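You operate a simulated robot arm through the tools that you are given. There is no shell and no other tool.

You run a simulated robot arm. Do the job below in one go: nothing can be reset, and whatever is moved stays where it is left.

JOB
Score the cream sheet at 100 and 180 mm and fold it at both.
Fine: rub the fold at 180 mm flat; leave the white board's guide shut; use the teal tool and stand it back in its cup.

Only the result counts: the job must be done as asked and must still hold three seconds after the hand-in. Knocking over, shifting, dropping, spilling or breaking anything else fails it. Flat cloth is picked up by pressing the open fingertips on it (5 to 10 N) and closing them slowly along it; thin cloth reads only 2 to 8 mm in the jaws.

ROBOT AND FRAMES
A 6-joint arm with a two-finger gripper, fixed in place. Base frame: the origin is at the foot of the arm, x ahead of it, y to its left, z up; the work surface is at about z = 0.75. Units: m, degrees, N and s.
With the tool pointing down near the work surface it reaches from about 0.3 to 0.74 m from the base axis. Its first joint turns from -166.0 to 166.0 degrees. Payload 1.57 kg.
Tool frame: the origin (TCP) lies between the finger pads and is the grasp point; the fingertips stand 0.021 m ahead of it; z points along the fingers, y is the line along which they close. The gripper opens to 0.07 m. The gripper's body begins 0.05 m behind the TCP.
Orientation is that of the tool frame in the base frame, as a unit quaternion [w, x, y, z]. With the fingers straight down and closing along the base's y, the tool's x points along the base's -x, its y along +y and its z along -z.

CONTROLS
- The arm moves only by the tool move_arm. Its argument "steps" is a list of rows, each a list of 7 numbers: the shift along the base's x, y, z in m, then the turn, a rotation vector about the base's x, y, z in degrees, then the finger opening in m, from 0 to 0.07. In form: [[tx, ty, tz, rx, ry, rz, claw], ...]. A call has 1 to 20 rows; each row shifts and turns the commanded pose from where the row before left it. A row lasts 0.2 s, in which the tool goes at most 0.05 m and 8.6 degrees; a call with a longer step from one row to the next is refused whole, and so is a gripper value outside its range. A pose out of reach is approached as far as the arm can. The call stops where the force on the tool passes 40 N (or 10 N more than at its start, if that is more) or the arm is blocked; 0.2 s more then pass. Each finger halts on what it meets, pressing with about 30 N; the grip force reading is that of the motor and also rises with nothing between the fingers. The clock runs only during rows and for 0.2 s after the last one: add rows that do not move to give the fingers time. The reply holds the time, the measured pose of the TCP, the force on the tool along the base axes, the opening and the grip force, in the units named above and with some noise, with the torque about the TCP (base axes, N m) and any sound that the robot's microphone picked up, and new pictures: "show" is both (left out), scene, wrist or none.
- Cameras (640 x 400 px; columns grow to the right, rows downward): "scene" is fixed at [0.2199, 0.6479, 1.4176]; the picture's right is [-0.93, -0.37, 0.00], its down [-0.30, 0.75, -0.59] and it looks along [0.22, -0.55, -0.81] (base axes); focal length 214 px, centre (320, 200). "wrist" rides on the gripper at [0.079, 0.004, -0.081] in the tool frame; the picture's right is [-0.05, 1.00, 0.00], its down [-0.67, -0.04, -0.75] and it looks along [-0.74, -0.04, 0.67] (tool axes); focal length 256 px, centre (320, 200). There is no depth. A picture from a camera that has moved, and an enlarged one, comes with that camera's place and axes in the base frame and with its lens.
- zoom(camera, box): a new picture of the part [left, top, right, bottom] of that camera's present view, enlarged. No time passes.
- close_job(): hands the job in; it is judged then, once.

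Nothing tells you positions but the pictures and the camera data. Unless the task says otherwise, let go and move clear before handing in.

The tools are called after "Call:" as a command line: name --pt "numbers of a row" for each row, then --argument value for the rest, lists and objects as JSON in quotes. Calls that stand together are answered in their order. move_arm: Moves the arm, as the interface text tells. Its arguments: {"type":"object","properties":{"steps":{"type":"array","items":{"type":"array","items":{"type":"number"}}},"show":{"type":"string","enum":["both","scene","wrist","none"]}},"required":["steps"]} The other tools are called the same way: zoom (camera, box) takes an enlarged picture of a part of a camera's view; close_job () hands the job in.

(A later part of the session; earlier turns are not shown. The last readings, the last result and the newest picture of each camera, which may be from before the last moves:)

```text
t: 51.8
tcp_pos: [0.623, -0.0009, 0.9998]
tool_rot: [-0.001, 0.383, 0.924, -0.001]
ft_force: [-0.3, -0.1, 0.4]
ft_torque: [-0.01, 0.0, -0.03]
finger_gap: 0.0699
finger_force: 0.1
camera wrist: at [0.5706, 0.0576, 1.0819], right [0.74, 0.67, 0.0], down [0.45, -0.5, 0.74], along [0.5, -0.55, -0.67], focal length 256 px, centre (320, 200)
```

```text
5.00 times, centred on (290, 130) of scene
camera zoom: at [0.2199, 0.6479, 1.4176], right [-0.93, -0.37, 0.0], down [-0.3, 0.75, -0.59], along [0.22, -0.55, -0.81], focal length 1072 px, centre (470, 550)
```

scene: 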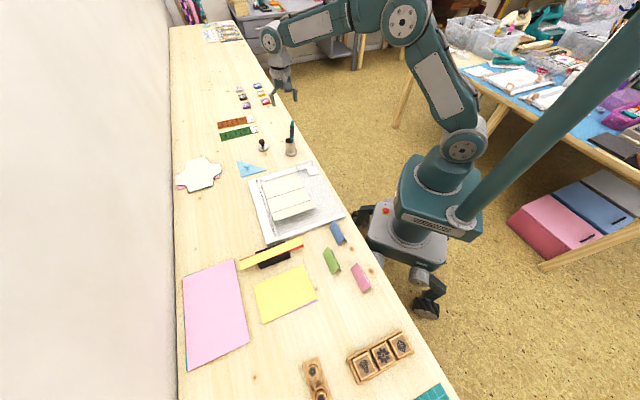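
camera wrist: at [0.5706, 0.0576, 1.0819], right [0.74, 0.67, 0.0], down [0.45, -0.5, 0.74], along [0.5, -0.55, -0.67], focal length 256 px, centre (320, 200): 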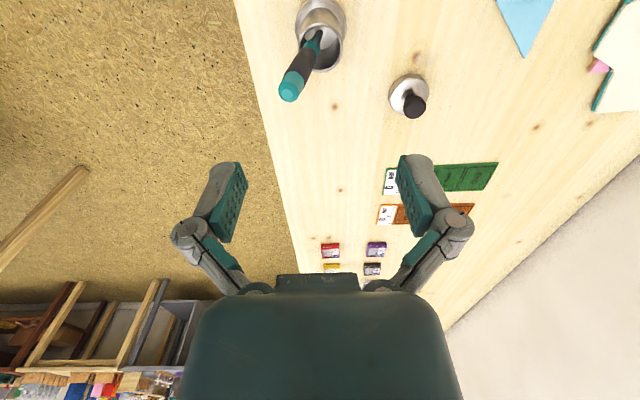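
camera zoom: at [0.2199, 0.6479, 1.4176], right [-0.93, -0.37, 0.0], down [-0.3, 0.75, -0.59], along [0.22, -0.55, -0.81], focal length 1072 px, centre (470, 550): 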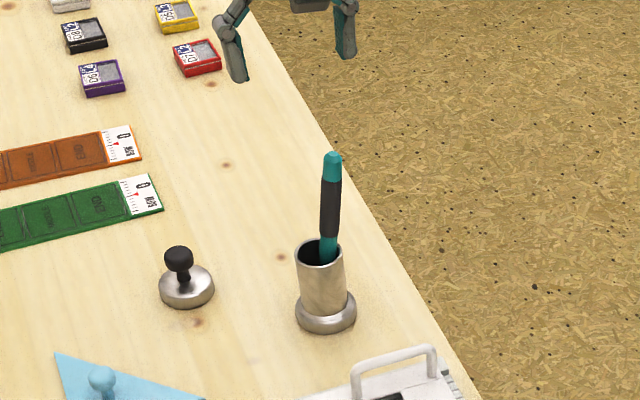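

The stylus stands in the cup, leaning on its rim. Now I'll bring the empty gripper toward the flap: turn +90° so the fingers close along the ruler direction, then tilt it to reach under the raised free edge.

Call:
move_arm --pt "-0.01714 0.02896 -0.004 0 0 7.5 0.05" --pt "-0.01714 0.02896 -0.004 0 0 7.5 0.03" --pt "-0.01714 0.02896 -0.004 0 0 7.5 0.03" --pt "-0.01714 0.02896 -0.004 0 0 7.5 0.03" --pt "-0.01714 0.02896 -0.004 0 0 7.5 0.03" --pt "-0.01714 0.02896 -0.004 0 0 7.5 0.03" --pt "-0.01714 0.02896 -0.004 0 0 7.5 0.03" --pt "-0.01714 0.02896 -0.004 0 0 7.5 0.03" --pt "-0.01714 0.02896 -0.004 0 0 7.5 0.03" --pt "-0.01714 0.02896 -0.004 0 0 7.5 0.03" --pt "-0.01714 0.02896 -0.004 0 0 7.5 0.03" --pt "-0.01714 0.02896 -0.004 0 0 7.5 0.03" --pt "0 0 0 0 0 0 0.03" --show "both"

```text
t: 54.6
tcp_pos: [0.4167, 0.3454, 0.9519]
tool_rot: [0.001, -0.384, 0.924, -0.001]
ft_force: [1.0, -0.3, 0.2]
ft_torque: [0.0, 0.01, 0.0]
finger_gap: 0.0301
finger_force: 0.1
camera wrist: at [0.3587, 0.2926, 1.0333], right [-0.67, 0.74, 0.0], down [0.5, 0.45, 0.74], along [0.55, 0.5, -0.67], focal length 256 px, centre (320, 200)
```

scene: 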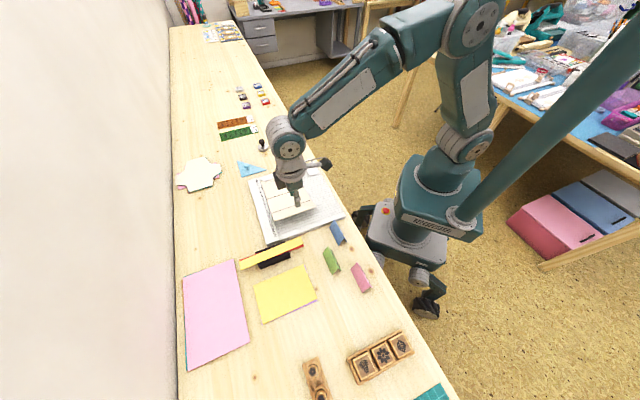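
wrist: 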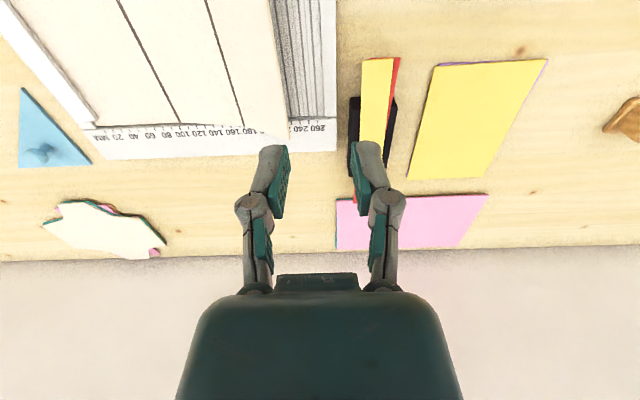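

The view from the inner side shows the raised flap and the ruler. Now tilting the tool 50° so it points under and over the flap edge.

Call:
move_arm --pt "0 0 0 -5.05 -5.05 0 0.03" --pt "0 0 0 -5.05 -5.05 0 0.03" --pt "0 0 0 -5.05 -5.05 0 0.03" --pt "0 0 0 -5.05 -5.05 0 0.03" --pt "0 0 0 -5.05 -5.05 0 0.03" --pt "0 0 0 -5.05 -5.05 0 0.03" --pt "0 0 0 -5.05 -5.05 0 0.03" --pt "0 0 0 0 0 0 0.03" --show "both"

```text
t: 56.4
tcp_pos: [0.4169, 0.347, 0.951]
tool_rot: [0.162, -0.347, 0.837, -0.391]
ft_force: [-1.5, -0.4, 0.2]
ft_torque: [0.02, -0.01, -0.02]
finger_gap: 0.0301
finger_force: 0.1
camera wrist: at [0.3159, 0.3362, 1.001], right [-0.42, 0.49, -0.77], down [0.08, 0.86, 0.5], along [0.91, 0.15, -0.4], focal length 256 px, centre (320, 200)
```

scene: 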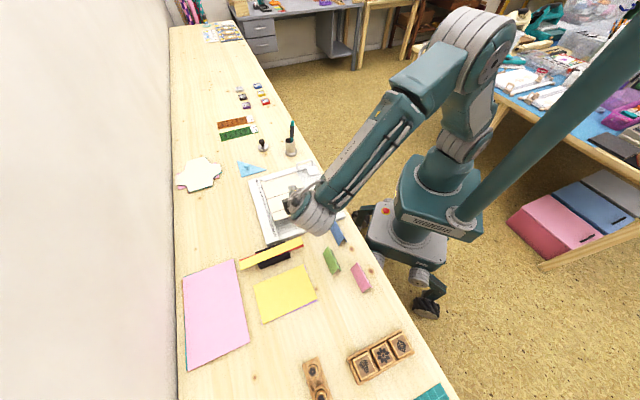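
wrist: 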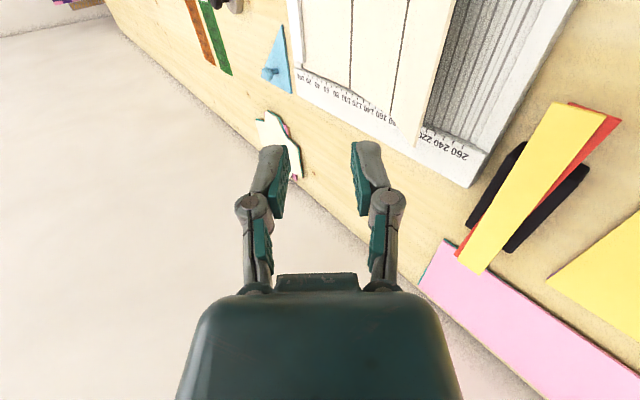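

Call:
move_arm --pt "0 0 -0.03 0 0 0 0.03" --pt "0 0 -0.03 0 0 0 0.03" --pt "0 0 -0.03 0 0 0 0.03" --pt "0 0 -0.0164 0 0 0 0.03" --pt "0 0 0 0 0 0 0.03" --show "both"

Call:
zoom --camera "wrist" --box '[220, 20, 460, 190]'

Call:
zoom --camera "scene" --box '[230, 150, 350, 260]'

```text
t: 57.6
tcp_pos: [0.4172, 0.3466, 0.8449]
tool_rot: [0.161, -0.347, 0.837, -0.391]
ft_force: [0.0, 0.0, 0.5]
ft_torque: [0.0, 0.01, 0.01]
finger_gap: 0.0299
finger_force: 0.1
camera wrist: at [0.3159, 0.3355, 0.8946], right [-0.42, 0.49, -0.76], down [0.08, 0.86, 0.51], along [0.9, 0.15, -0.4], focal length 256 px, centre (320, 200)
```

scene: 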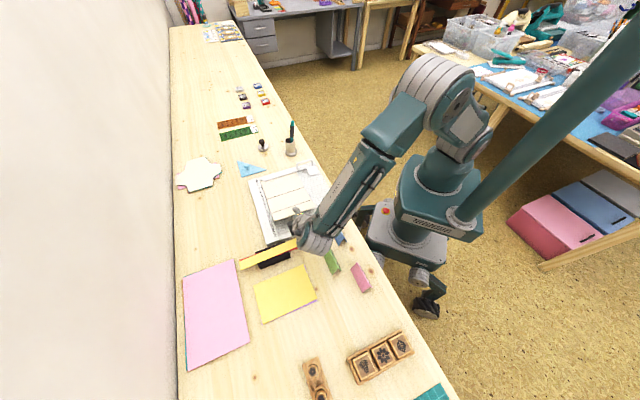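
wrist: 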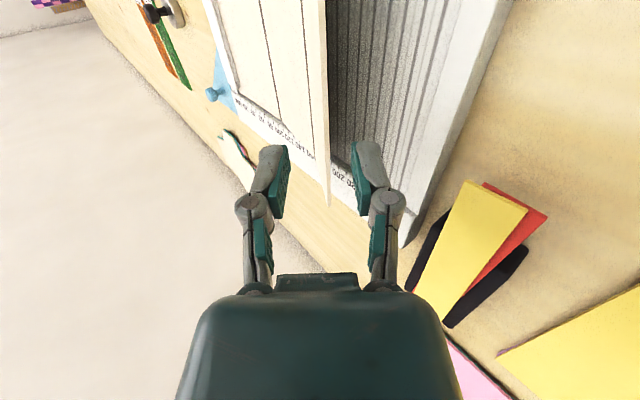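

```text
2.35 times, centred on (340, 105) of wrist
camera zoom: at [0.3159, 0.3355, 0.8946], right [-0.42, 0.49, -0.76], down [0.08, 0.86, 0.51], along [0.9, 0.15, -0.4], focal length 602 px, centre (273, 424)
```

zoom: 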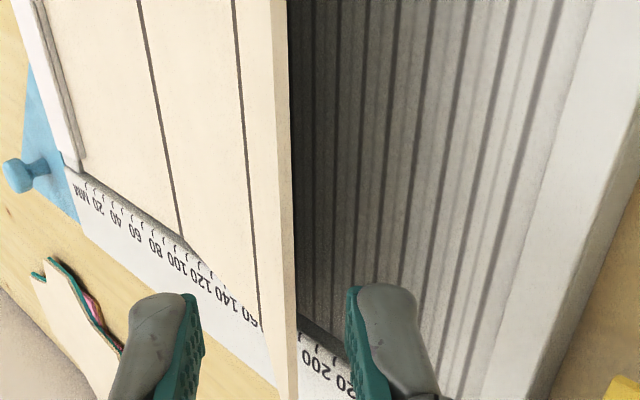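

```text
3.64 times, centred on (290, 205) of scene
camera zoom: at [0.2199, 0.6479, 1.4176], right [-0.93, -0.37, 0.0], down [-0.3, 0.75, -0.59], along [0.22, -0.55, -0.81], focal length 780 px, centre (429, 182)
```

zoom: 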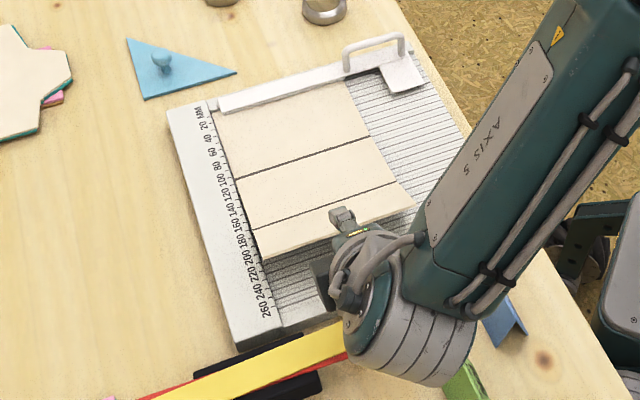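

The flap's free edge lies between the two fingers as seen edge-on. I'll advance along the tool axis in two stages.

Call:
move_arm --pt "0.0081 -0.0081 -0.0096 0 0 0 0.03" --pt "0.0081 -0.0081 -0.0096 0 0 0 0.03" --pt "0 0 0 0 0 0 0.03" --show "wrist"

Call:
zoom --camera "wrist" --box '[220, 20, 460, 220]'

Call:
zoom --camera "scene" --box '[250, 180, 340, 250]'

```text
t: 58.4
tcp_pos: [0.4343, 0.3299, 0.8253]
tool_rot: [0.161, -0.347, 0.837, -0.391]
ft_force: [0.0, 0.3, 0.4]
ft_torque: [-0.01, -0.01, 0.01]
finger_gap: 0.0301
finger_force: 0.0
camera wrist: at [0.3322, 0.3196, 0.8749], right [-0.42, 0.49, -0.76], down [0.08, 0.86, 0.51], along [0.9, 0.15, -0.4], focal length 256 px, centre (320, 200)
```

wrist: 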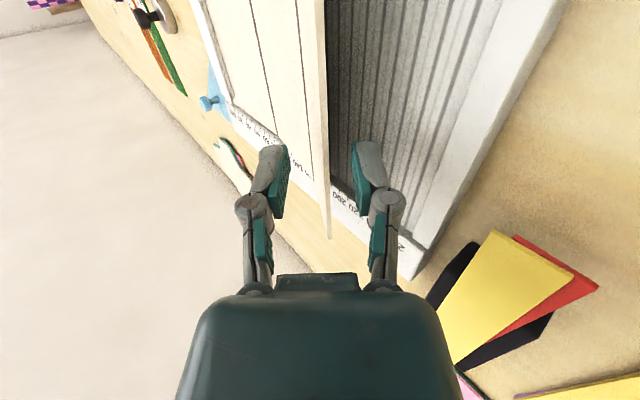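

```text
2.00 times, centred on (340, 120) of wrist
camera zoom: at [0.3322, 0.3196, 0.8749], right [-0.42, 0.49, -0.76], down [0.08, 0.86, 0.51], along [0.9, 0.15, -0.4], focal length 512 px, centre (280, 360)
```

zoom: 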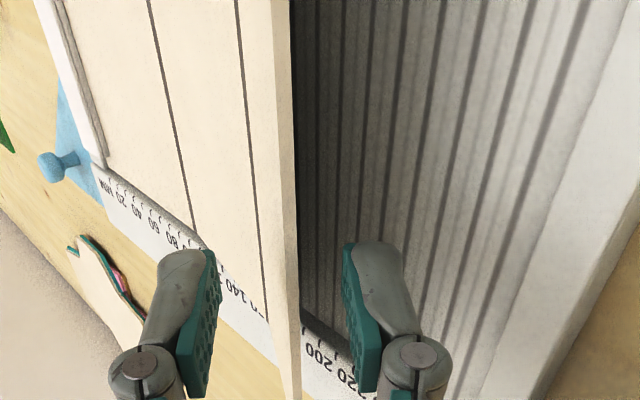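

```text
5.71 times, centred on (295, 215) of scene
camera zoom: at [0.2199, 0.6479, 1.4176], right [-0.93, -0.37, 0.0], down [-0.3, 0.75, -0.59], along [0.22, -0.55, -0.81], focal length 1226 px, centre (463, 114)
```

zoom: 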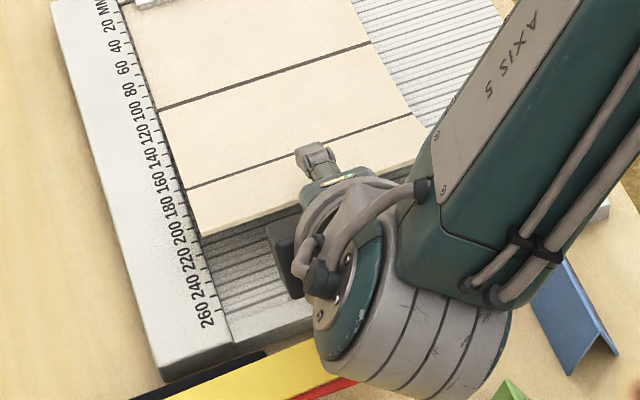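

Fingers straddle the flap cleanly. Advancing the remaining distance.

Call:
move_arm --pt "0.0054 -0.0054 -0.0064 0 0 0 0.03" --pt "0.0054 -0.0054 -0.0064 0 0 0 0.03" --pt "0.0054 -0.0054 -0.0064 0 0 0 0.03" --pt "0 0 0 0 0 0 0.03" --show "wrist"

Call:
zoom --camera "wrist" --box '[220, 20, 460, 220]'

Call:
zoom --camera "scene" --box '[250, 170, 340, 240]'

```text
t: 59.4
tcp_pos: [0.4485, 0.3126, 0.8059]
tool_rot: [0.161, -0.347, 0.837, -0.391]
ft_force: [-0.2, 0.0, -0.6]
ft_torque: [-0.02, -0.02, 0.04]
finger_gap: 0.0298
finger_force: 0.0
camera wrist: at [0.3483, 0.3032, 0.856], right [-0.42, 0.49, -0.76], down [0.08, 0.86, 0.51], along [0.9, 0.15, -0.4], focal length 256 px, centre (320, 200)
```

wrist: 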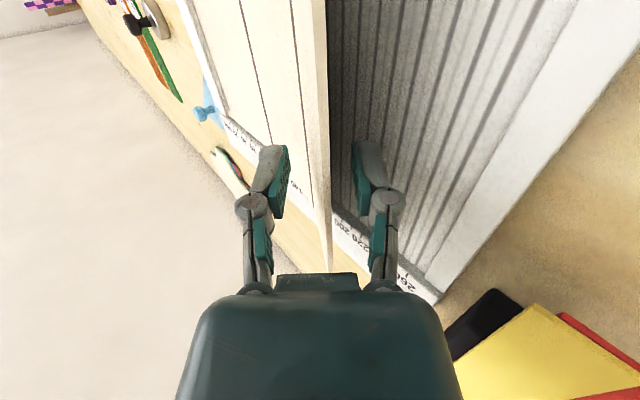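

```text
2.00 times, centred on (340, 120) of wrist
camera zoom: at [0.3483, 0.3032, 0.856], right [-0.42, 0.49, -0.76], down [0.08, 0.86, 0.51], along [0.9, 0.15, -0.4], focal length 512 px, centre (280, 360)
```

zoom: 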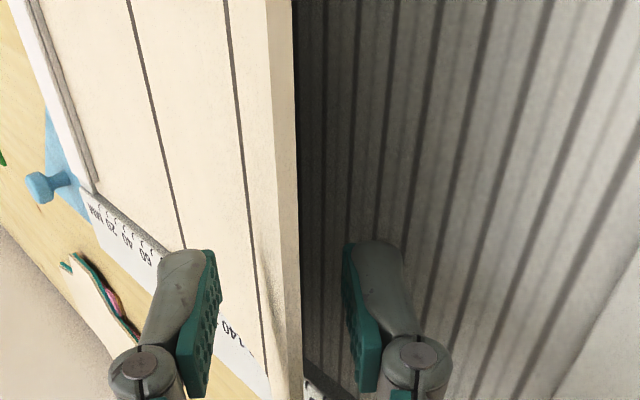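

```text
5.71 times, centred on (295, 205) of scene
camera zoom: at [0.2199, 0.6479, 1.4176], right [-0.93, -0.37, 0.0], down [-0.3, 0.75, -0.59], along [0.22, -0.55, -0.81], focal length 1226 px, centre (463, 171)
```

zoom: 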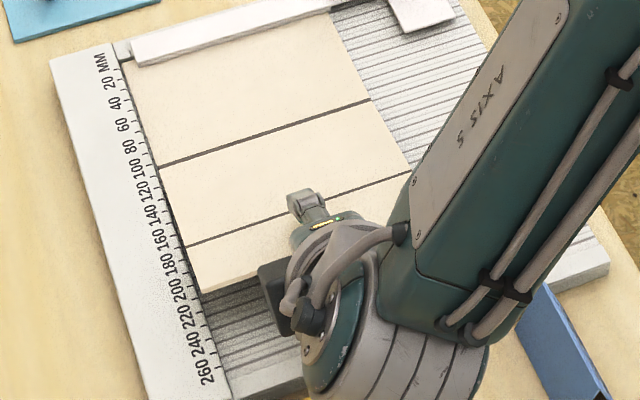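

The flap is centred between the pads. Closing slowly to pinch it.

Call:
move_arm --pt "0 0 0 0 0 0 0.024" --pt "0 0 0 0 0 0 0.018" --pt "0 0 0 0 0 0 0.012" --pt "0 0 0 0 0 0 0.007" --pt "0 0 0 0 0 0 0.003" --pt "0 0 0 0 0 0 0.0" --pt "0 0 0 0 0 0 0.0" --show "both"

Call:
zoom --camera "wrist" --box '[220, 20, 460, 220]'

Call:
zoom --camera "scene" --box '[250, 170, 340, 240]'

```text
t: 61.0
tcp_pos: [0.4505, 0.3126, 0.8055]
tool_rot: [0.16, -0.347, 0.837, -0.391]
ft_force: [1.3, -2.6, 0.1]
ft_torque: [-0.07, 0.02, -0.05]
finger_gap: 0.0059
finger_force: 30.0
camera wrist: at [0.3482, 0.3033, 0.8561], right [-0.42, 0.49, -0.76], down [0.08, 0.86, 0.51], along [0.9, 0.15, -0.4], focal length 256 px, centre (320, 200)
```

scene: 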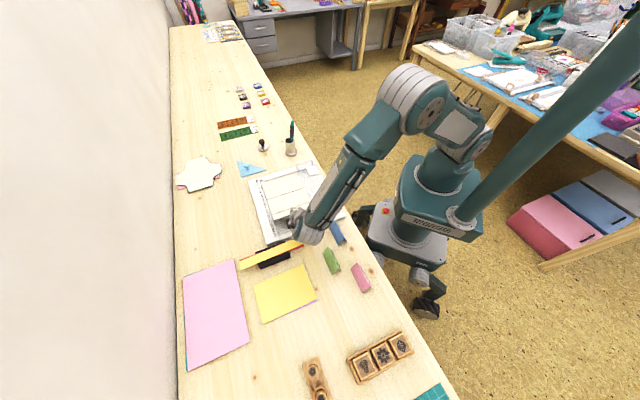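
wrist: 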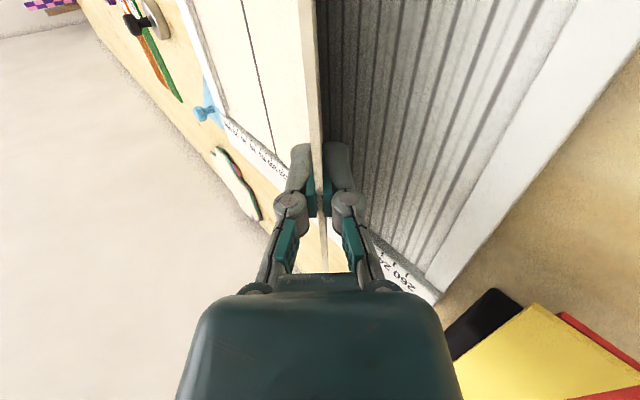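

```text
2.00 times, centred on (340, 120) of wrist
camera zoom: at [0.3482, 0.3033, 0.8561], right [-0.42, 0.49, -0.76], down [0.08, 0.86, 0.51], along [0.9, 0.15, -0.4], focal length 512 px, centre (280, 360)
```

zoom: 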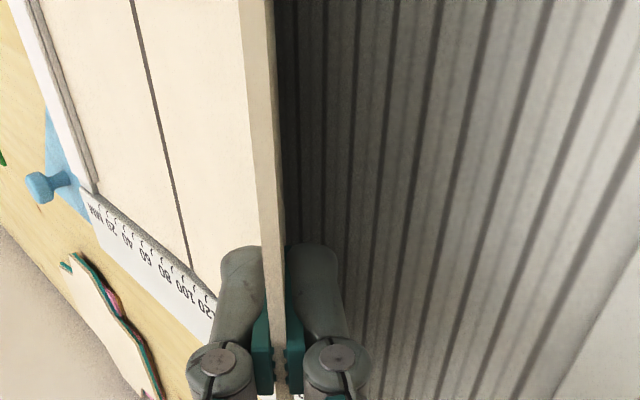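

```text
5.71 times, centred on (295, 205) of scene
camera zoom: at [0.2199, 0.6479, 1.4176], right [-0.93, -0.37, 0.0], down [-0.3, 0.75, -0.59], along [0.22, -0.55, -0.81], focal length 1226 px, centre (463, 171)
```

zoom: 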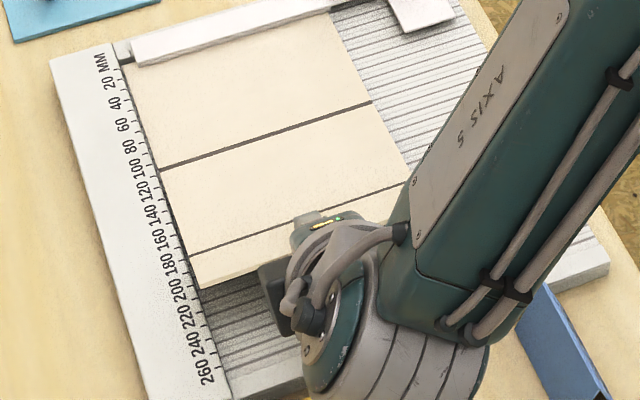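

The flap is pinched (gap 5.9 mm). I'll swing it about the 180 mm line on an arc of 56 mm radius, rotating the tool with it; first to about 68°.

Call:
move_arm --pt "0.00337 -0.00335 0.00501 5 5 0 0" --pt "0.00379 -0.00376 0.00438 5 5 0 0" --pt "0.00414 -0.00412 0.00369 5 5 0 0" --pt "0.00442 -0.0044 0.00295 5 5 0 0" --pt "0 0 0 0 0 0 0" --show "both"

Call:
zoom --camera "scene" --box '[250, 160, 340, 230]'

```text
t: 62.2
tcp_pos: [0.4661, 0.2984, 0.8225]
tool_rot: [0.071, -0.376, 0.908, -0.173]
ft_force: [-3.1, 1.4, 1.0]
ft_torque: [0.2, -0.1, 0.07]
finger_gap: 0.0064
finger_force: 30.0
camera wrist: at [0.3859, 0.2654, 0.8971], right [-0.62, 0.69, -0.37], down [0.3, 0.64, 0.7], along [0.73, 0.33, -0.61], focal length 256 px, centre (320, 200)
```

scene: 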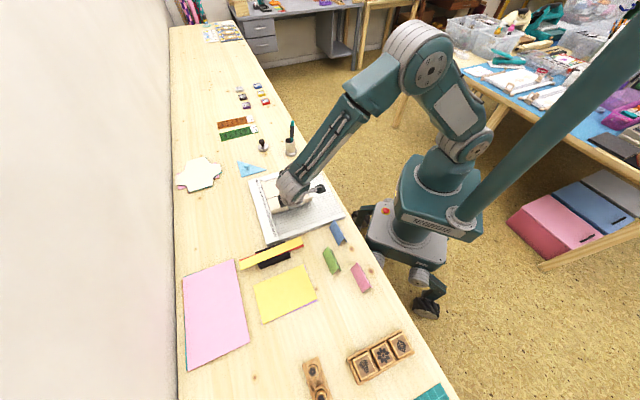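
wrist: 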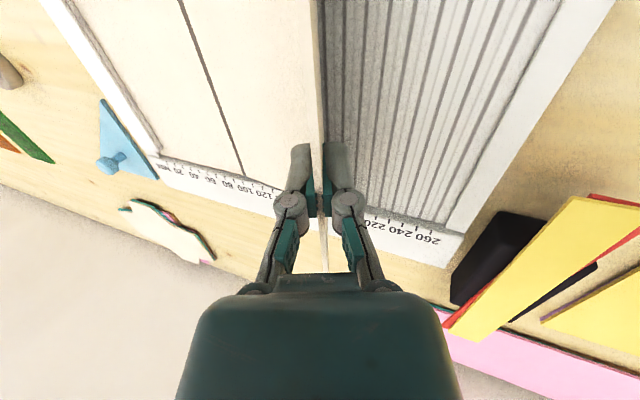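

```text
5.71 times, centred on (295, 195) of scene
camera zoom: at [0.2199, 0.6479, 1.4176], right [-0.93, -0.37, 0.0], down [-0.3, 0.75, -0.59], along [0.22, -0.55, -0.81], focal length 1226 px, centre (463, 229)
```

zoom: 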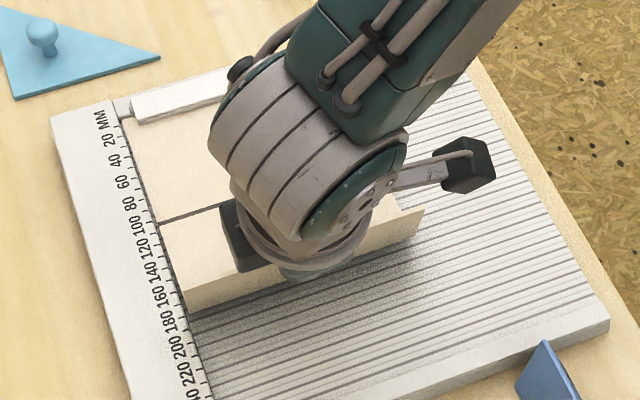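

The flap is standing up at about 68° with low forces. Continuing over the top.

Call:
move_arm --pt "0.00465 -0.00462 0.00216 5 5 0 0" --pt "0.00481 -0.00478 0.00133 5 5 0 0" --pt "0.00489 -0.00486 0.00049 5 5 0 0" --pt "0.00489 -0.00486 -0.00036 5 5 0 0" --pt "0.00482 -0.00479 -0.00122 5 5 0 0" --pt "0 0 0 0 0 0 0" --show "both"

Call:
zoom --camera "scene" --box '[250, 160, 340, 230]'

```text
t: 63.6
tcp_pos: [0.4895, 0.2752, 0.8243]
tool_rot: [-0.047, -0.381, 0.917, 0.111]
ft_force: [-12.5, 13.2, 3.0]
ft_torque: [0.6, 0.64, 0.04]
finger_gap: 0.0063
finger_force: 30.0
camera wrist: at [0.4442, 0.2078, 0.9053], right [-0.65, 0.72, 0.24], down [0.62, 0.32, 0.71], along [0.44, 0.61, -0.66], focal length 256 px, centre (320, 200)
```

scene: 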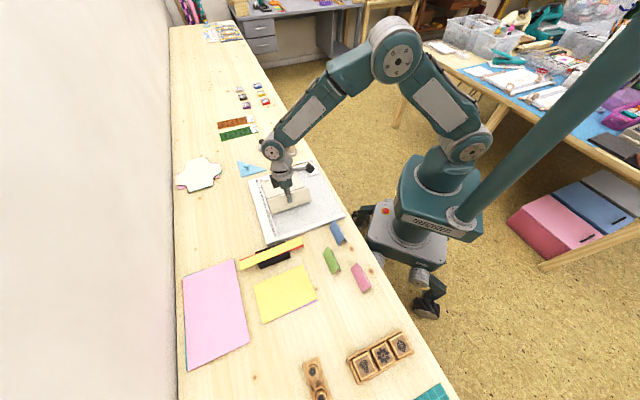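
wrist: 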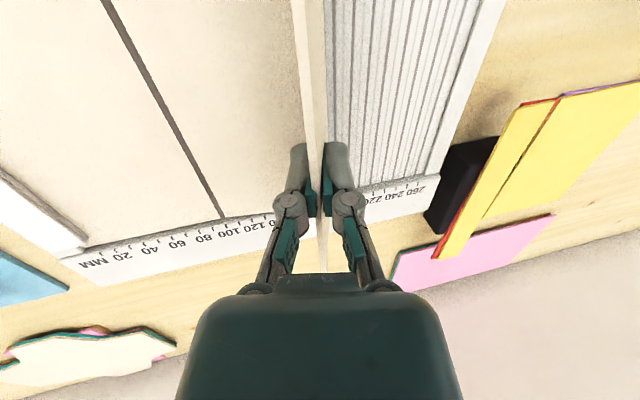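

```text
5.71 times, centred on (295, 195) of scene
camera zoom: at [0.2199, 0.6479, 1.4176], right [-0.93, -0.37, 0.0], down [-0.3, 0.75, -0.59], along [0.22, -0.55, -0.81], focal length 1226 px, centre (463, 229)
```

zoom: 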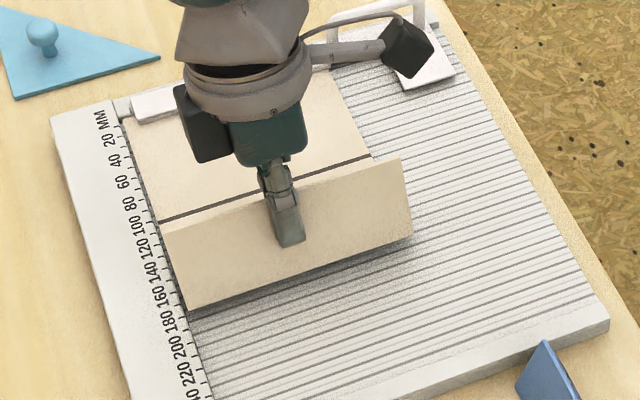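

The flap is past vertical at about 103°, but I'm pushing the crease with 18 N along the sheet. I'll back off 2 mm toward higher mm to relieve it.

Call:
move_arm --pt "-0.0014 0.0014 0 0 0 0 0" --pt "0 0 0 0 0 0 0" --show "none"

Call:
zoom --camera "scene" --box '[255, 170, 325, 225]'

```text
t: 64.2
tcp_pos: [0.4878, 0.2754, 0.8242]
tool_rot: [-0.046, -0.38, 0.917, 0.111]
ft_force: [-7.7, 11.4, 2.1]
ft_torque: [0.52, 0.49, 0.04]
finger_gap: 0.006
finger_force: 29.9
```

```text
7.27 times, centred on (290, 198) of scene
camera zoom: at [0.2199, 0.6479, 1.4176], right [-0.93, -0.37, 0.0], down [-0.3, 0.75, -0.59], along [0.22, -0.55, -0.81], focal length 1560 px, centre (538, 218)
```

zoom: 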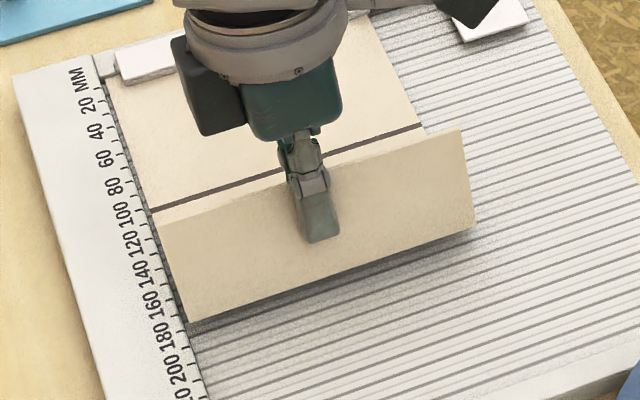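

The crease is floating about 8 mm above the bed and still pressed along the sheet at 14 N, so my arc centre is a few mm off. I'll shift 3.5 mm toward higher mm and 4 mm down to let the crease settle.

Call:
move_arm --pt "-0.0025 0.0025 -0.002 0 0 0 0" --pt "0 0 -0.002 0 0 0 0" --pt "0 0 0 0 0 0 0" --show "none"

Call:
zoom --camera "scene" --box '[255, 170, 325, 225]'

Call:
zoom --camera "wrist" --box '[220, 0, 420, 180]'

```text
t: 65.0
tcp_pos: [0.4857, 0.2772, 0.8213]
tool_rot: [-0.046, -0.38, 0.918, 0.109]
ft_force: [-0.7, 1.3, 0.0]
ft_torque: [0.08, -0.01, 0.0]
finger_gap: 0.0059
finger_force: 29.4
```

```text
7.27 times, centred on (290, 198) of scene
camera zoom: at [0.2199, 0.6479, 1.4176], right [-0.93, -0.37, 0.0], down [-0.3, 0.75, -0.59], along [0.22, -0.55, -0.81], focal length 1560 px, centre (538, 218)
```

zoom: 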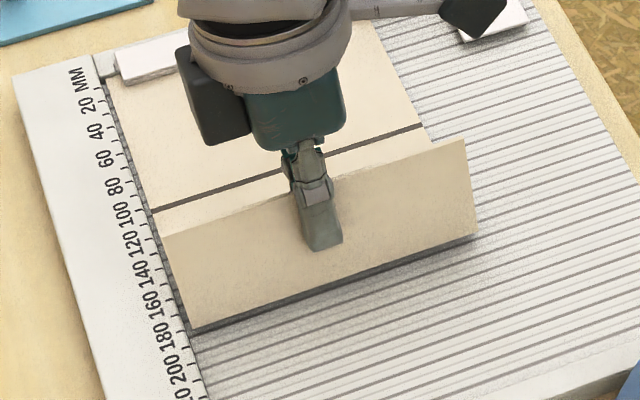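

```text
2.22 times, centred on (320, 90) of wrist
camera zoom: at [0.4408, 0.21, 0.9016], right [-0.65, 0.72, 0.24], down [0.62, 0.32, 0.71], along [0.44, 0.61, -0.66], focal length 569 px, centre (320, 444)
```

zoom: 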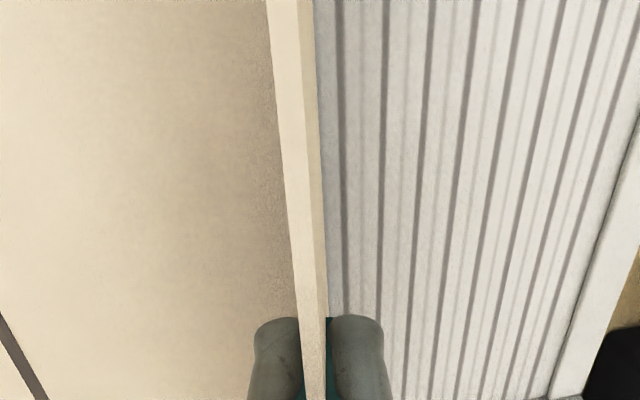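

Forces dropped to about 1 N and the crease sits on the bed. Continuing the swing with a 50 mm radius to about 125°.

Call:
move_arm --pt "0.00418 -0.00415 -0.00182 5 5 0 0" --pt "0.00398 -0.00396 -0.00253 5 5 0 0" --pt "0.00374 -0.00372 -0.00321 5 5 0 0" --pt "0 0 0 0 0 0 0" --show "both"

Call:
zoom --camera "scene" --box '[255, 160, 325, 225]'

```text
t: 66.0
tcp_pos: [0.4971, 0.267, 0.8133]
tool_rot: [-0.116, -0.364, 0.881, 0.277]
ft_force: [0.1, -1.8, -0.1]
ft_torque: [0.02, -0.09, -0.02]
finger_gap: 0.0057
finger_force: 30.0
camera wrist: at [0.4724, 0.1793, 0.8833], right [-0.54, 0.62, 0.57], down [0.79, 0.15, 0.59], along [0.28, 0.77, -0.57], focal length 256 px, centre (320, 200)
```

scene: 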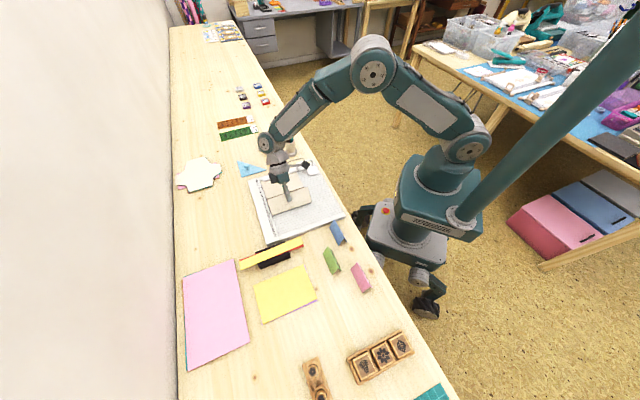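
wrist: 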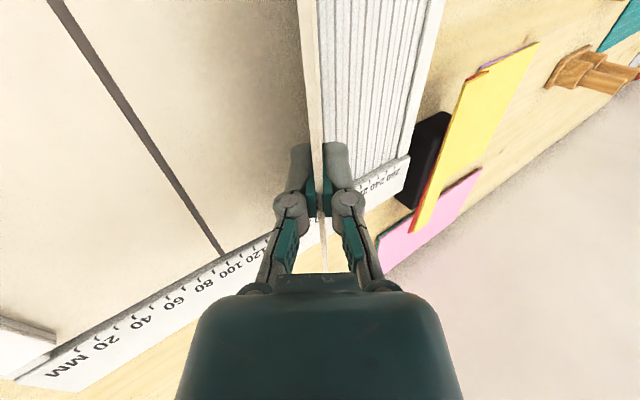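

```text
6.15 times, centred on (290, 192) of scene
camera zoom: at [0.2199, 0.6479, 1.4176], right [-0.93, -0.37, 0.0], down [-0.3, 0.75, -0.59], along [0.22, -0.55, -0.81], focal length 1320 px, centre (505, 246)
```

zoom: 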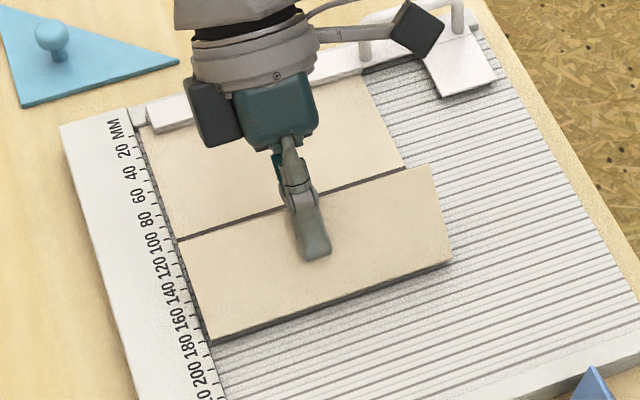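

Forces are near zero and the flap is at about 125°. Three more steps to about 146°.

Call:
move_arm --pt "0.00342 -0.00341 -0.00383 5 5 0 0" --pt "0.00307 -0.00305 -0.0044 5 5 0 0" --pt "0.00266 -0.00264 -0.00489 5 5 0 0" --pt "0 0 0 0 0 0 0" --show "both"

Call:
zoom --camera "scene" --box '[255, 160, 325, 225]'

```text
t: 67.0
tcp_pos: [0.5072, 0.2569, 0.8006]
tool_rot: [-0.181, -0.337, 0.815, 0.435]
ft_force: [-0.5, -0.1, -0.3]
ft_torque: [-0.02, 0.03, -0.01]
finger_gap: 0.0061
finger_force: 29.7
camera wrist: at [0.4971, 0.1547, 0.8498], right [-0.35, 0.43, 0.83], down [0.92, 0.02, 0.38], along [0.15, 0.9, -0.41], focal length 256 px, centre (320, 200)
```

scene: 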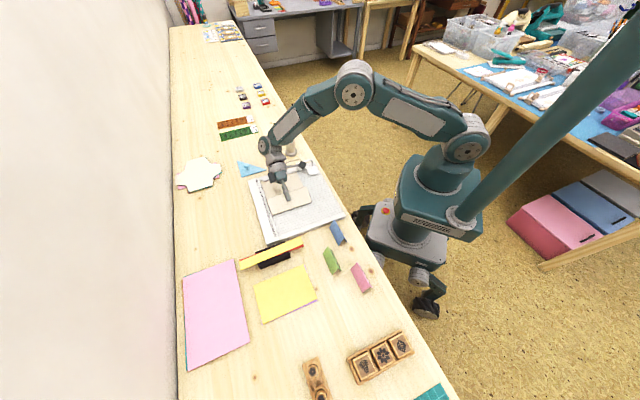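
wrist: 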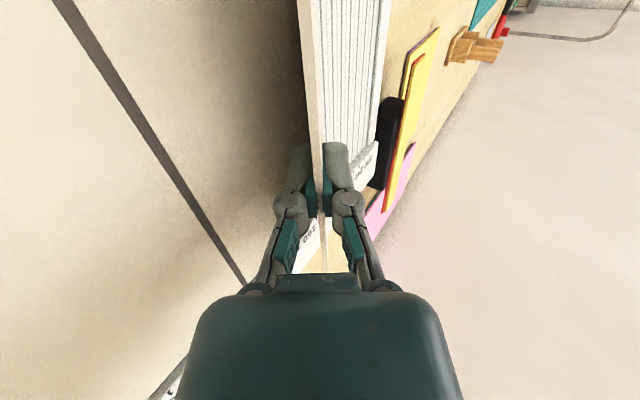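

```text
6.15 times, centred on (290, 192) of scene
camera zoom: at [0.2199, 0.6479, 1.4176], right [-0.93, -0.37, 0.0], down [-0.3, 0.75, -0.59], along [0.22, -0.55, -0.81], focal length 1320 px, centre (505, 246)
```

zoom: 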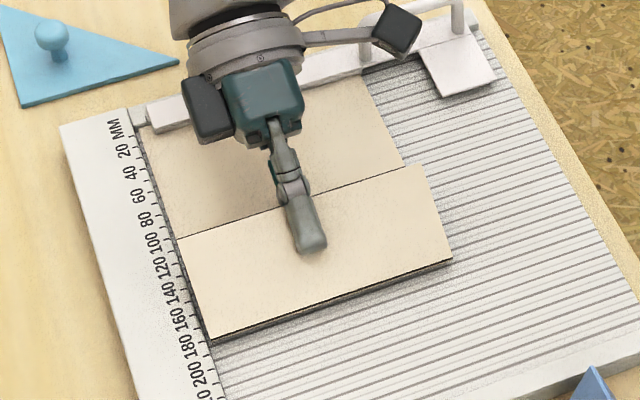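

The flap is at about 146° with no load. I'll open the fingers a little and withdraw along the tool axis so the flap drops onto the middle panel.

Call:
move_arm --pt "0 0 0 0 0 0 0.01" --pt "0 0 0 0 0 0 0.014" --pt "0 0 0 0 0 0 0.016" --pt "0.0059 -0.00585 0.0056 0 0 0 0.016" --pt "0.0059 -0.00585 0.0056 0 0 0 0.016" --pt "0.0059 -0.00585 0.0056 0 0 0 0.016" --pt "0.0059 -0.00585 0.0056 0 0 0 0.016" --pt "0.003 -0.003 0.015 0 0 0 0.016" --pt "0 0 0.02 0 0 0 0.016" --pt "0 0 0.02 0 0 0 0.016" --pt "0 0 0 0 0 0 0.016" --show "both"

Call:
zoom --camera "scene" --box '[245, 160, 335, 235]'

```text
t: 69.4
tcp_pos: [0.5334, 0.2305, 0.8768]
tool_rot: [-0.18, -0.338, 0.815, 0.434]
ft_force: [-0.1, 0.5, 0.1]
ft_torque: [-0.01, -0.01, 0.0]
finger_gap: 0.0158
finger_force: 0.1
camera wrist: at [0.5243, 0.1283, 0.9265], right [-0.35, 0.43, 0.83], down [0.92, 0.02, 0.38], along [0.15, 0.9, -0.41], focal length 256 px, centre (320, 200)
```

scene: 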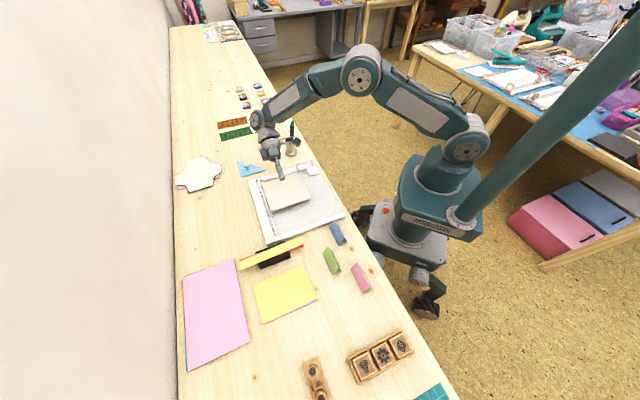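
wrist: 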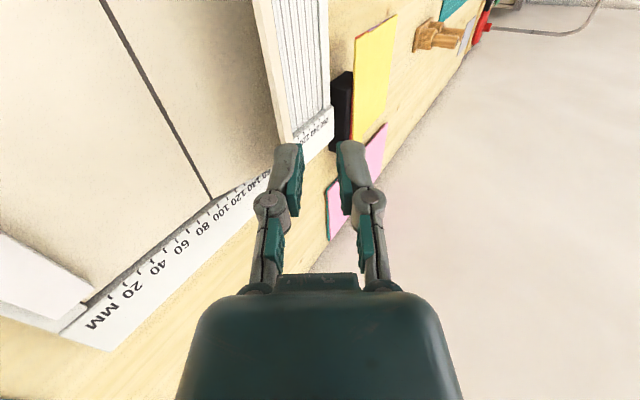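

```text
5.33 times, centred on (290, 198) of scene
camera zoom: at [0.2199, 0.6479, 1.4176], right [-0.93, -0.37, 0.0], down [-0.3, 0.75, -0.59], along [0.22, -0.55, -0.81], focal length 1144 px, centre (480, 213)
```

zoom: 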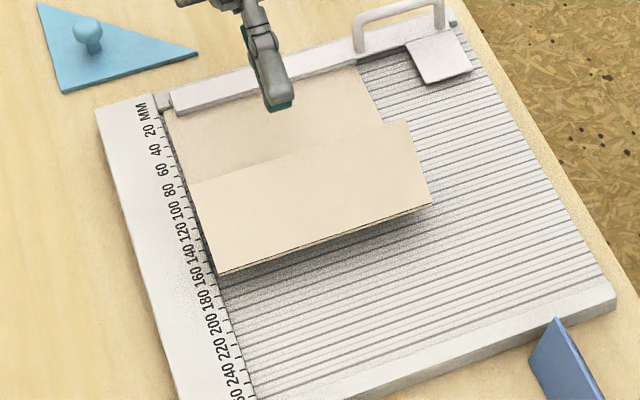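

The flap is folded over but the middle panel sprang up a little, so it needs rubbing. I'll bring the gripper upright and back to the cup for the stylus.

Call:
move_arm --pt "0 0 0.016 -4.956 -4.956 0 0.03" --pt "0 0 0.016 -4.956 -4.956 0 0.04" --pt "0 0 0.016 -4.956 -4.956 0 0.05" --pt "0 0 0.016 -4.956 -4.956 0 0.06" --pt "0 0 0.016 -4.956 -4.956 0 0.07" --pt "0 0 0.016 -4.956 -4.956 0 0.07" --pt "0 0 0.016 -4.956 -4.956 0 0.07" --pt "0 0 0.016 -4.956 -4.956 0 0.07" --pt "0 0 0 0 0 0 0.07" --show "scene"

Call:
zoom --camera "scene" --box '[245, 160, 335, 235]'

```text
t: 71.4
tcp_pos: [0.5336, 0.2303, 1.0059]
tool_rot: [-0.001, -0.383, 0.924, -0.001]
ft_force: [0.3, 0.2, 0.4]
ft_torque: [0.01, 0.01, -0.03]
finger_gap: 0.0699
finger_force: 0.0
```

scene: 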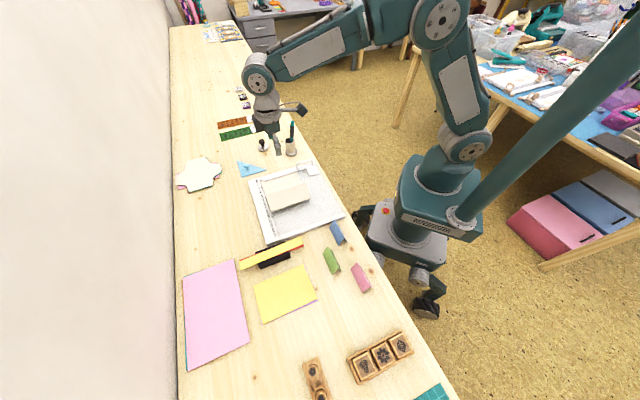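

```text
5.33 times, centred on (290, 198) of scene
camera zoom: at [0.2199, 0.6479, 1.4176], right [-0.93, -0.37, 0.0], down [-0.3, 0.75, -0.59], along [0.22, -0.55, -0.81], focal length 1144 px, centre (480, 213)
```

zoom: 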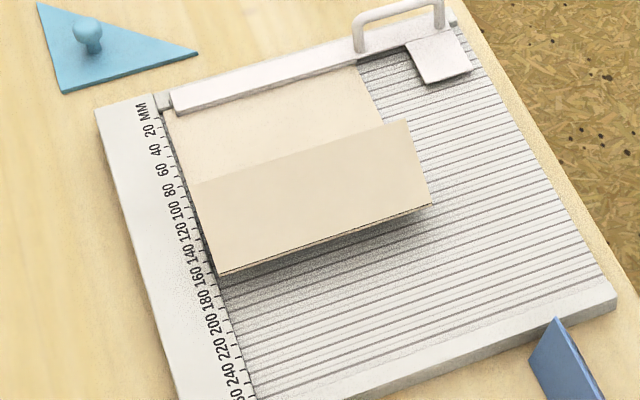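

Call:
move_arm --pt "0.00728 -0.01944 0 0 0 -7.5 0.07" --pt "0.00728 -0.01944 0 0 0 -7.5 0.07" --pt "0.00728 -0.01944 0 0 0 -7.5 0.07" --pt "0.00728 -0.01944 0 0 0 -7.5 0.07" --pt "0.00728 -0.01944 0 0 0 -7.5 0.07" --pt "0.00728 -0.01944 0 0 0 -7.5 0.07" --pt "0.00728 -0.01944 0 0 0 -7.5 0.07" --pt "0.00728 -0.01944 0 0 0 -7.5 0.07" --pt "0.00728 -0.01944 0 0 0 -7.5 0.07" --pt "0.00728 -0.01944 0 0 0 -7.5 0.07" --pt "0.00728 -0.01944 0 0 0 -7.5 0.07" --pt "0.00728 -0.01944 0 0 0 -7.5 0.07" --pt "0 0 0 0 0 0 0.07" --show "wrist"

Call:
zoom --camera "wrist" --box '[240, 0, 400, 120]'

```text
t: 74.2
tcp_pos: [0.6206, -0.0016, 1.0063]
tool_rot: [0.0, 0.383, 0.924, -0.001]
ft_force: [0.1, -0.3, 0.4]
ft_torque: [-0.01, -0.01, 0.03]
finger_gap: 0.0702
finger_force: 0.1
camera wrist: at [0.5685, 0.0568, 1.0882], right [0.74, 0.67, 0.0], down [0.45, -0.5, 0.74], along [0.5, -0.56, -0.67], focal length 256 px, centre (320, 200)
```

wrist: 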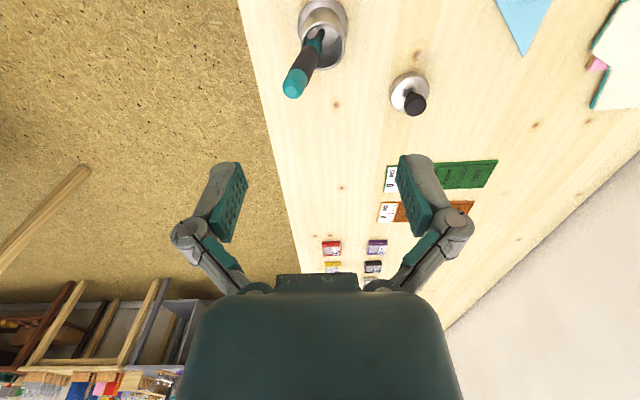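

```text
3.33 times, centred on (320, 60) of wrist
camera zoom: at [0.5685, 0.0568, 1.0882], right [0.74, 0.67, 0.0], down [0.45, -0.5, 0.74], along [0.5, -0.56, -0.67], focal length 853 px, centre (320, 667)
```

zoom: 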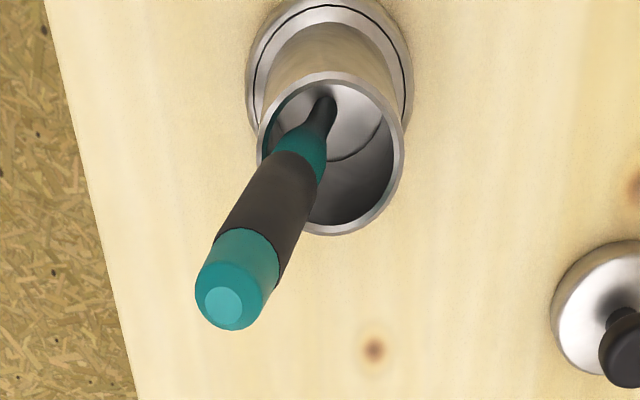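

The stylus leans in the plane the fingers close in, so closing will right it. I'll descend and close slowly.

Call:
move_arm --pt "0 0 -0.02 0 0 0 0.07" --pt "0 0 -0.02 0 0 0 0.07" --pt "0 0 -0.02 0 0 0 0.07" --pt "0 0 -0.02 0 0 0 0.07" --pt "0 0 -0.02 0 0 0 0.07" --pt "0 0 -0.02 0 0 0 0.07" --pt "0 0 -0.0105 0 0 0 0.07" --pt "0 0 0 0 0 0 0.07" --show "wrist"

```text
t: 76.0
tcp_pos: [0.6215, -0.0023, 0.8741]
tool_rot: [-0.001, 0.383, 0.924, -0.001]
ft_force: [-0.5, 1.4, -0.6]
ft_torque: [0.0, 0.0, 0.02]
finger_gap: 0.07
finger_force: 0.1
camera wrist: at [0.5687, 0.0562, 0.9568], right [0.74, 0.67, 0.0], down [0.45, -0.5, 0.74], along [0.5, -0.55, -0.67], focal length 256 px, centre (320, 200)
```

wrist: 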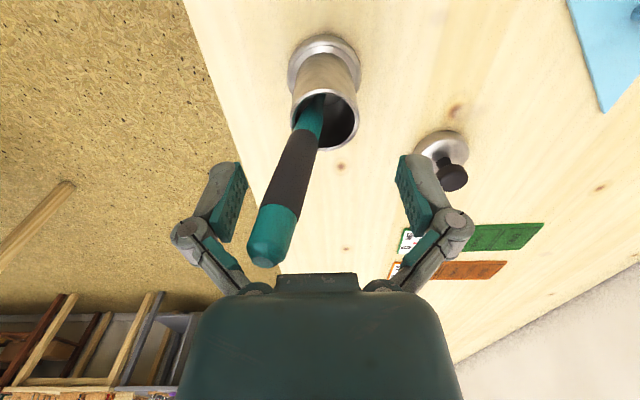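

Call:
move_arm --pt "0 0 0 0 0 0 0.062" --pt "0 0 0 0 0 0 0.054" --pt "0 0 0 0 0 0 0.047" --pt "0 0 0 0 0 0 0.04" --pt "0 0 0 0 0 0 0.034" --pt "0 0 0 0 0 0 0.028" --pt "0 0 0 0 0 0 0.022" --pt "0 0 0 0 0 0 0.018" --pt "0 0 0 0 0 0 0.014" --pt "0 0 0 0 0 0 0.008" --pt "0 0 0 0 0 0 0.0" --pt "0 0 0 0 0 0 0.0" --show "both"

Call:
zoom --camera "wrist" --box '[240, 20, 400, 280]'

```text
t: 78.6
tcp_pos: [0.6212, -0.0031, 0.8743]
tool_rot: [0.0, 0.382, 0.924, 0.0]
ft_force: [0.0, 0.2, -0.3]
ft_torque: [0.0, 0.0, -0.01]
finger_gap: 0.0
finger_force: 29.2
camera wrist: at [0.5687, 0.0563, 0.957], right [0.74, 0.67, 0.0], down [0.45, -0.5, 0.74], along [0.5, -0.55, -0.67], focal length 256 px, centre (320, 200)
```

scene: 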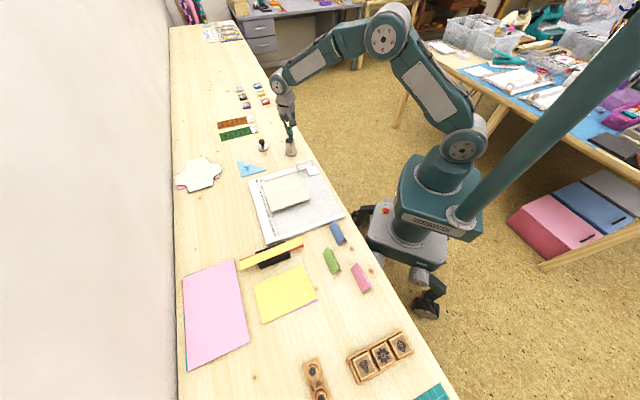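
wrist: 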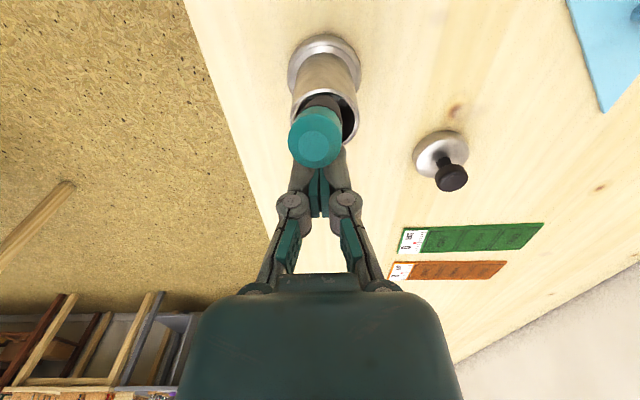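

```text
1.54 times, centred on (320, 150) of wrist
camera zoom: at [0.5687, 0.0563, 0.957], right [0.74, 0.67, 0.0], down [0.45, -0.5, 0.74], along [0.5, -0.55, -0.67], focal length 394 px, centre (320, 277)
```

zoom: 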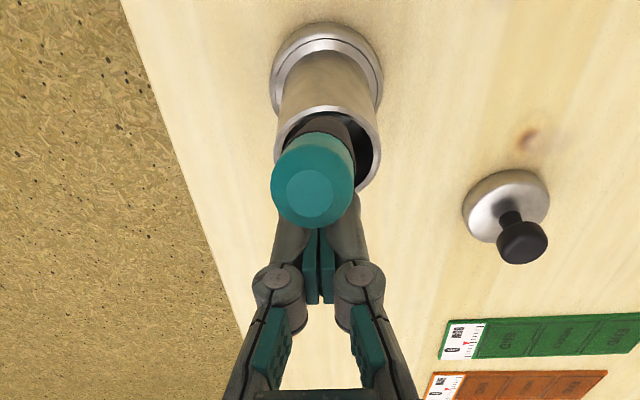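

The fingers closed past the stylus: it rolled out and now leans about 17° the other way, still in the cup. I'll open, rise straight up, and look again before trying a grip aligned with its lean.

Call:
move_arm --pt "0 0 0 0 0 0 0.01" --pt "0 0 0 0 0 0 0.02" --pt "0 0 0 0 0 0 0.035" --pt "0 0 0 0 0 0 0.05" --pt "0 0 0 0 0 0 0.05" --show "both"

Call:
zoom --camera "scene" --box '[250, 90, 330, 170]'

```text
t: 79.8
tcp_pos: [0.6215, -0.0028, 0.8748]
tool_rot: [-0.001, 0.383, 0.924, -0.002]
ft_force: [-0.7, 0.0, -0.9]
ft_torque: [0.04, 0.0, -0.02]
finger_gap: 0.0501
finger_force: 0.1
camera wrist: at [0.5687, 0.0563, 0.957], right [0.74, 0.67, 0.0], down [0.45, -0.5, 0.74], along [0.5, -0.55, -0.67], focal length 256 px, centre (320, 200)
```

scene: 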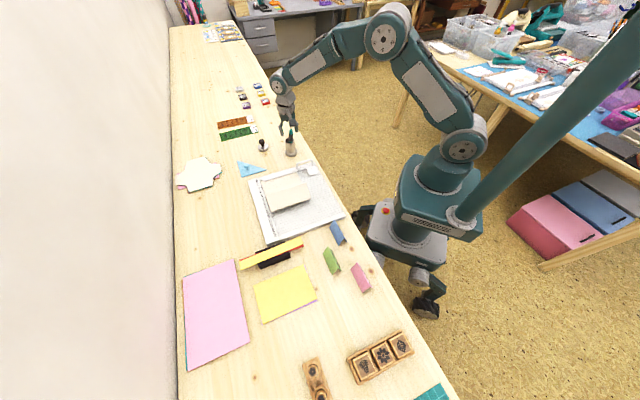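
wrist: 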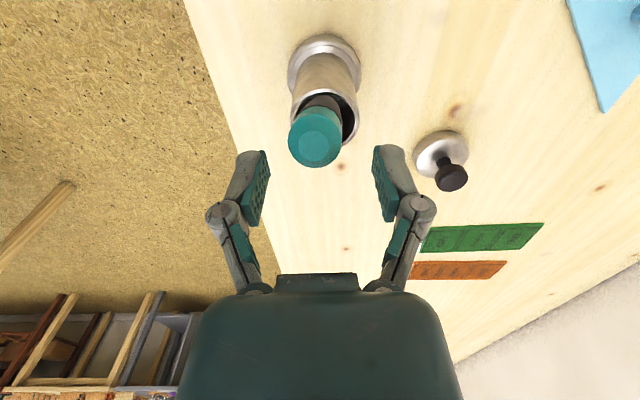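

```text
5.00 times, centred on (290, 130) of scene
camera zoom: at [0.2199, 0.6479, 1.4176], right [-0.93, -0.37, 0.0], down [-0.3, 0.75, -0.59], along [0.22, -0.55, -0.81], focal length 1072 px, centre (470, 550)
```

zoom: 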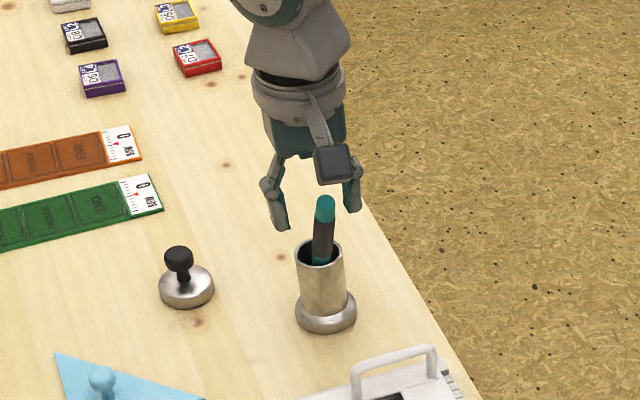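

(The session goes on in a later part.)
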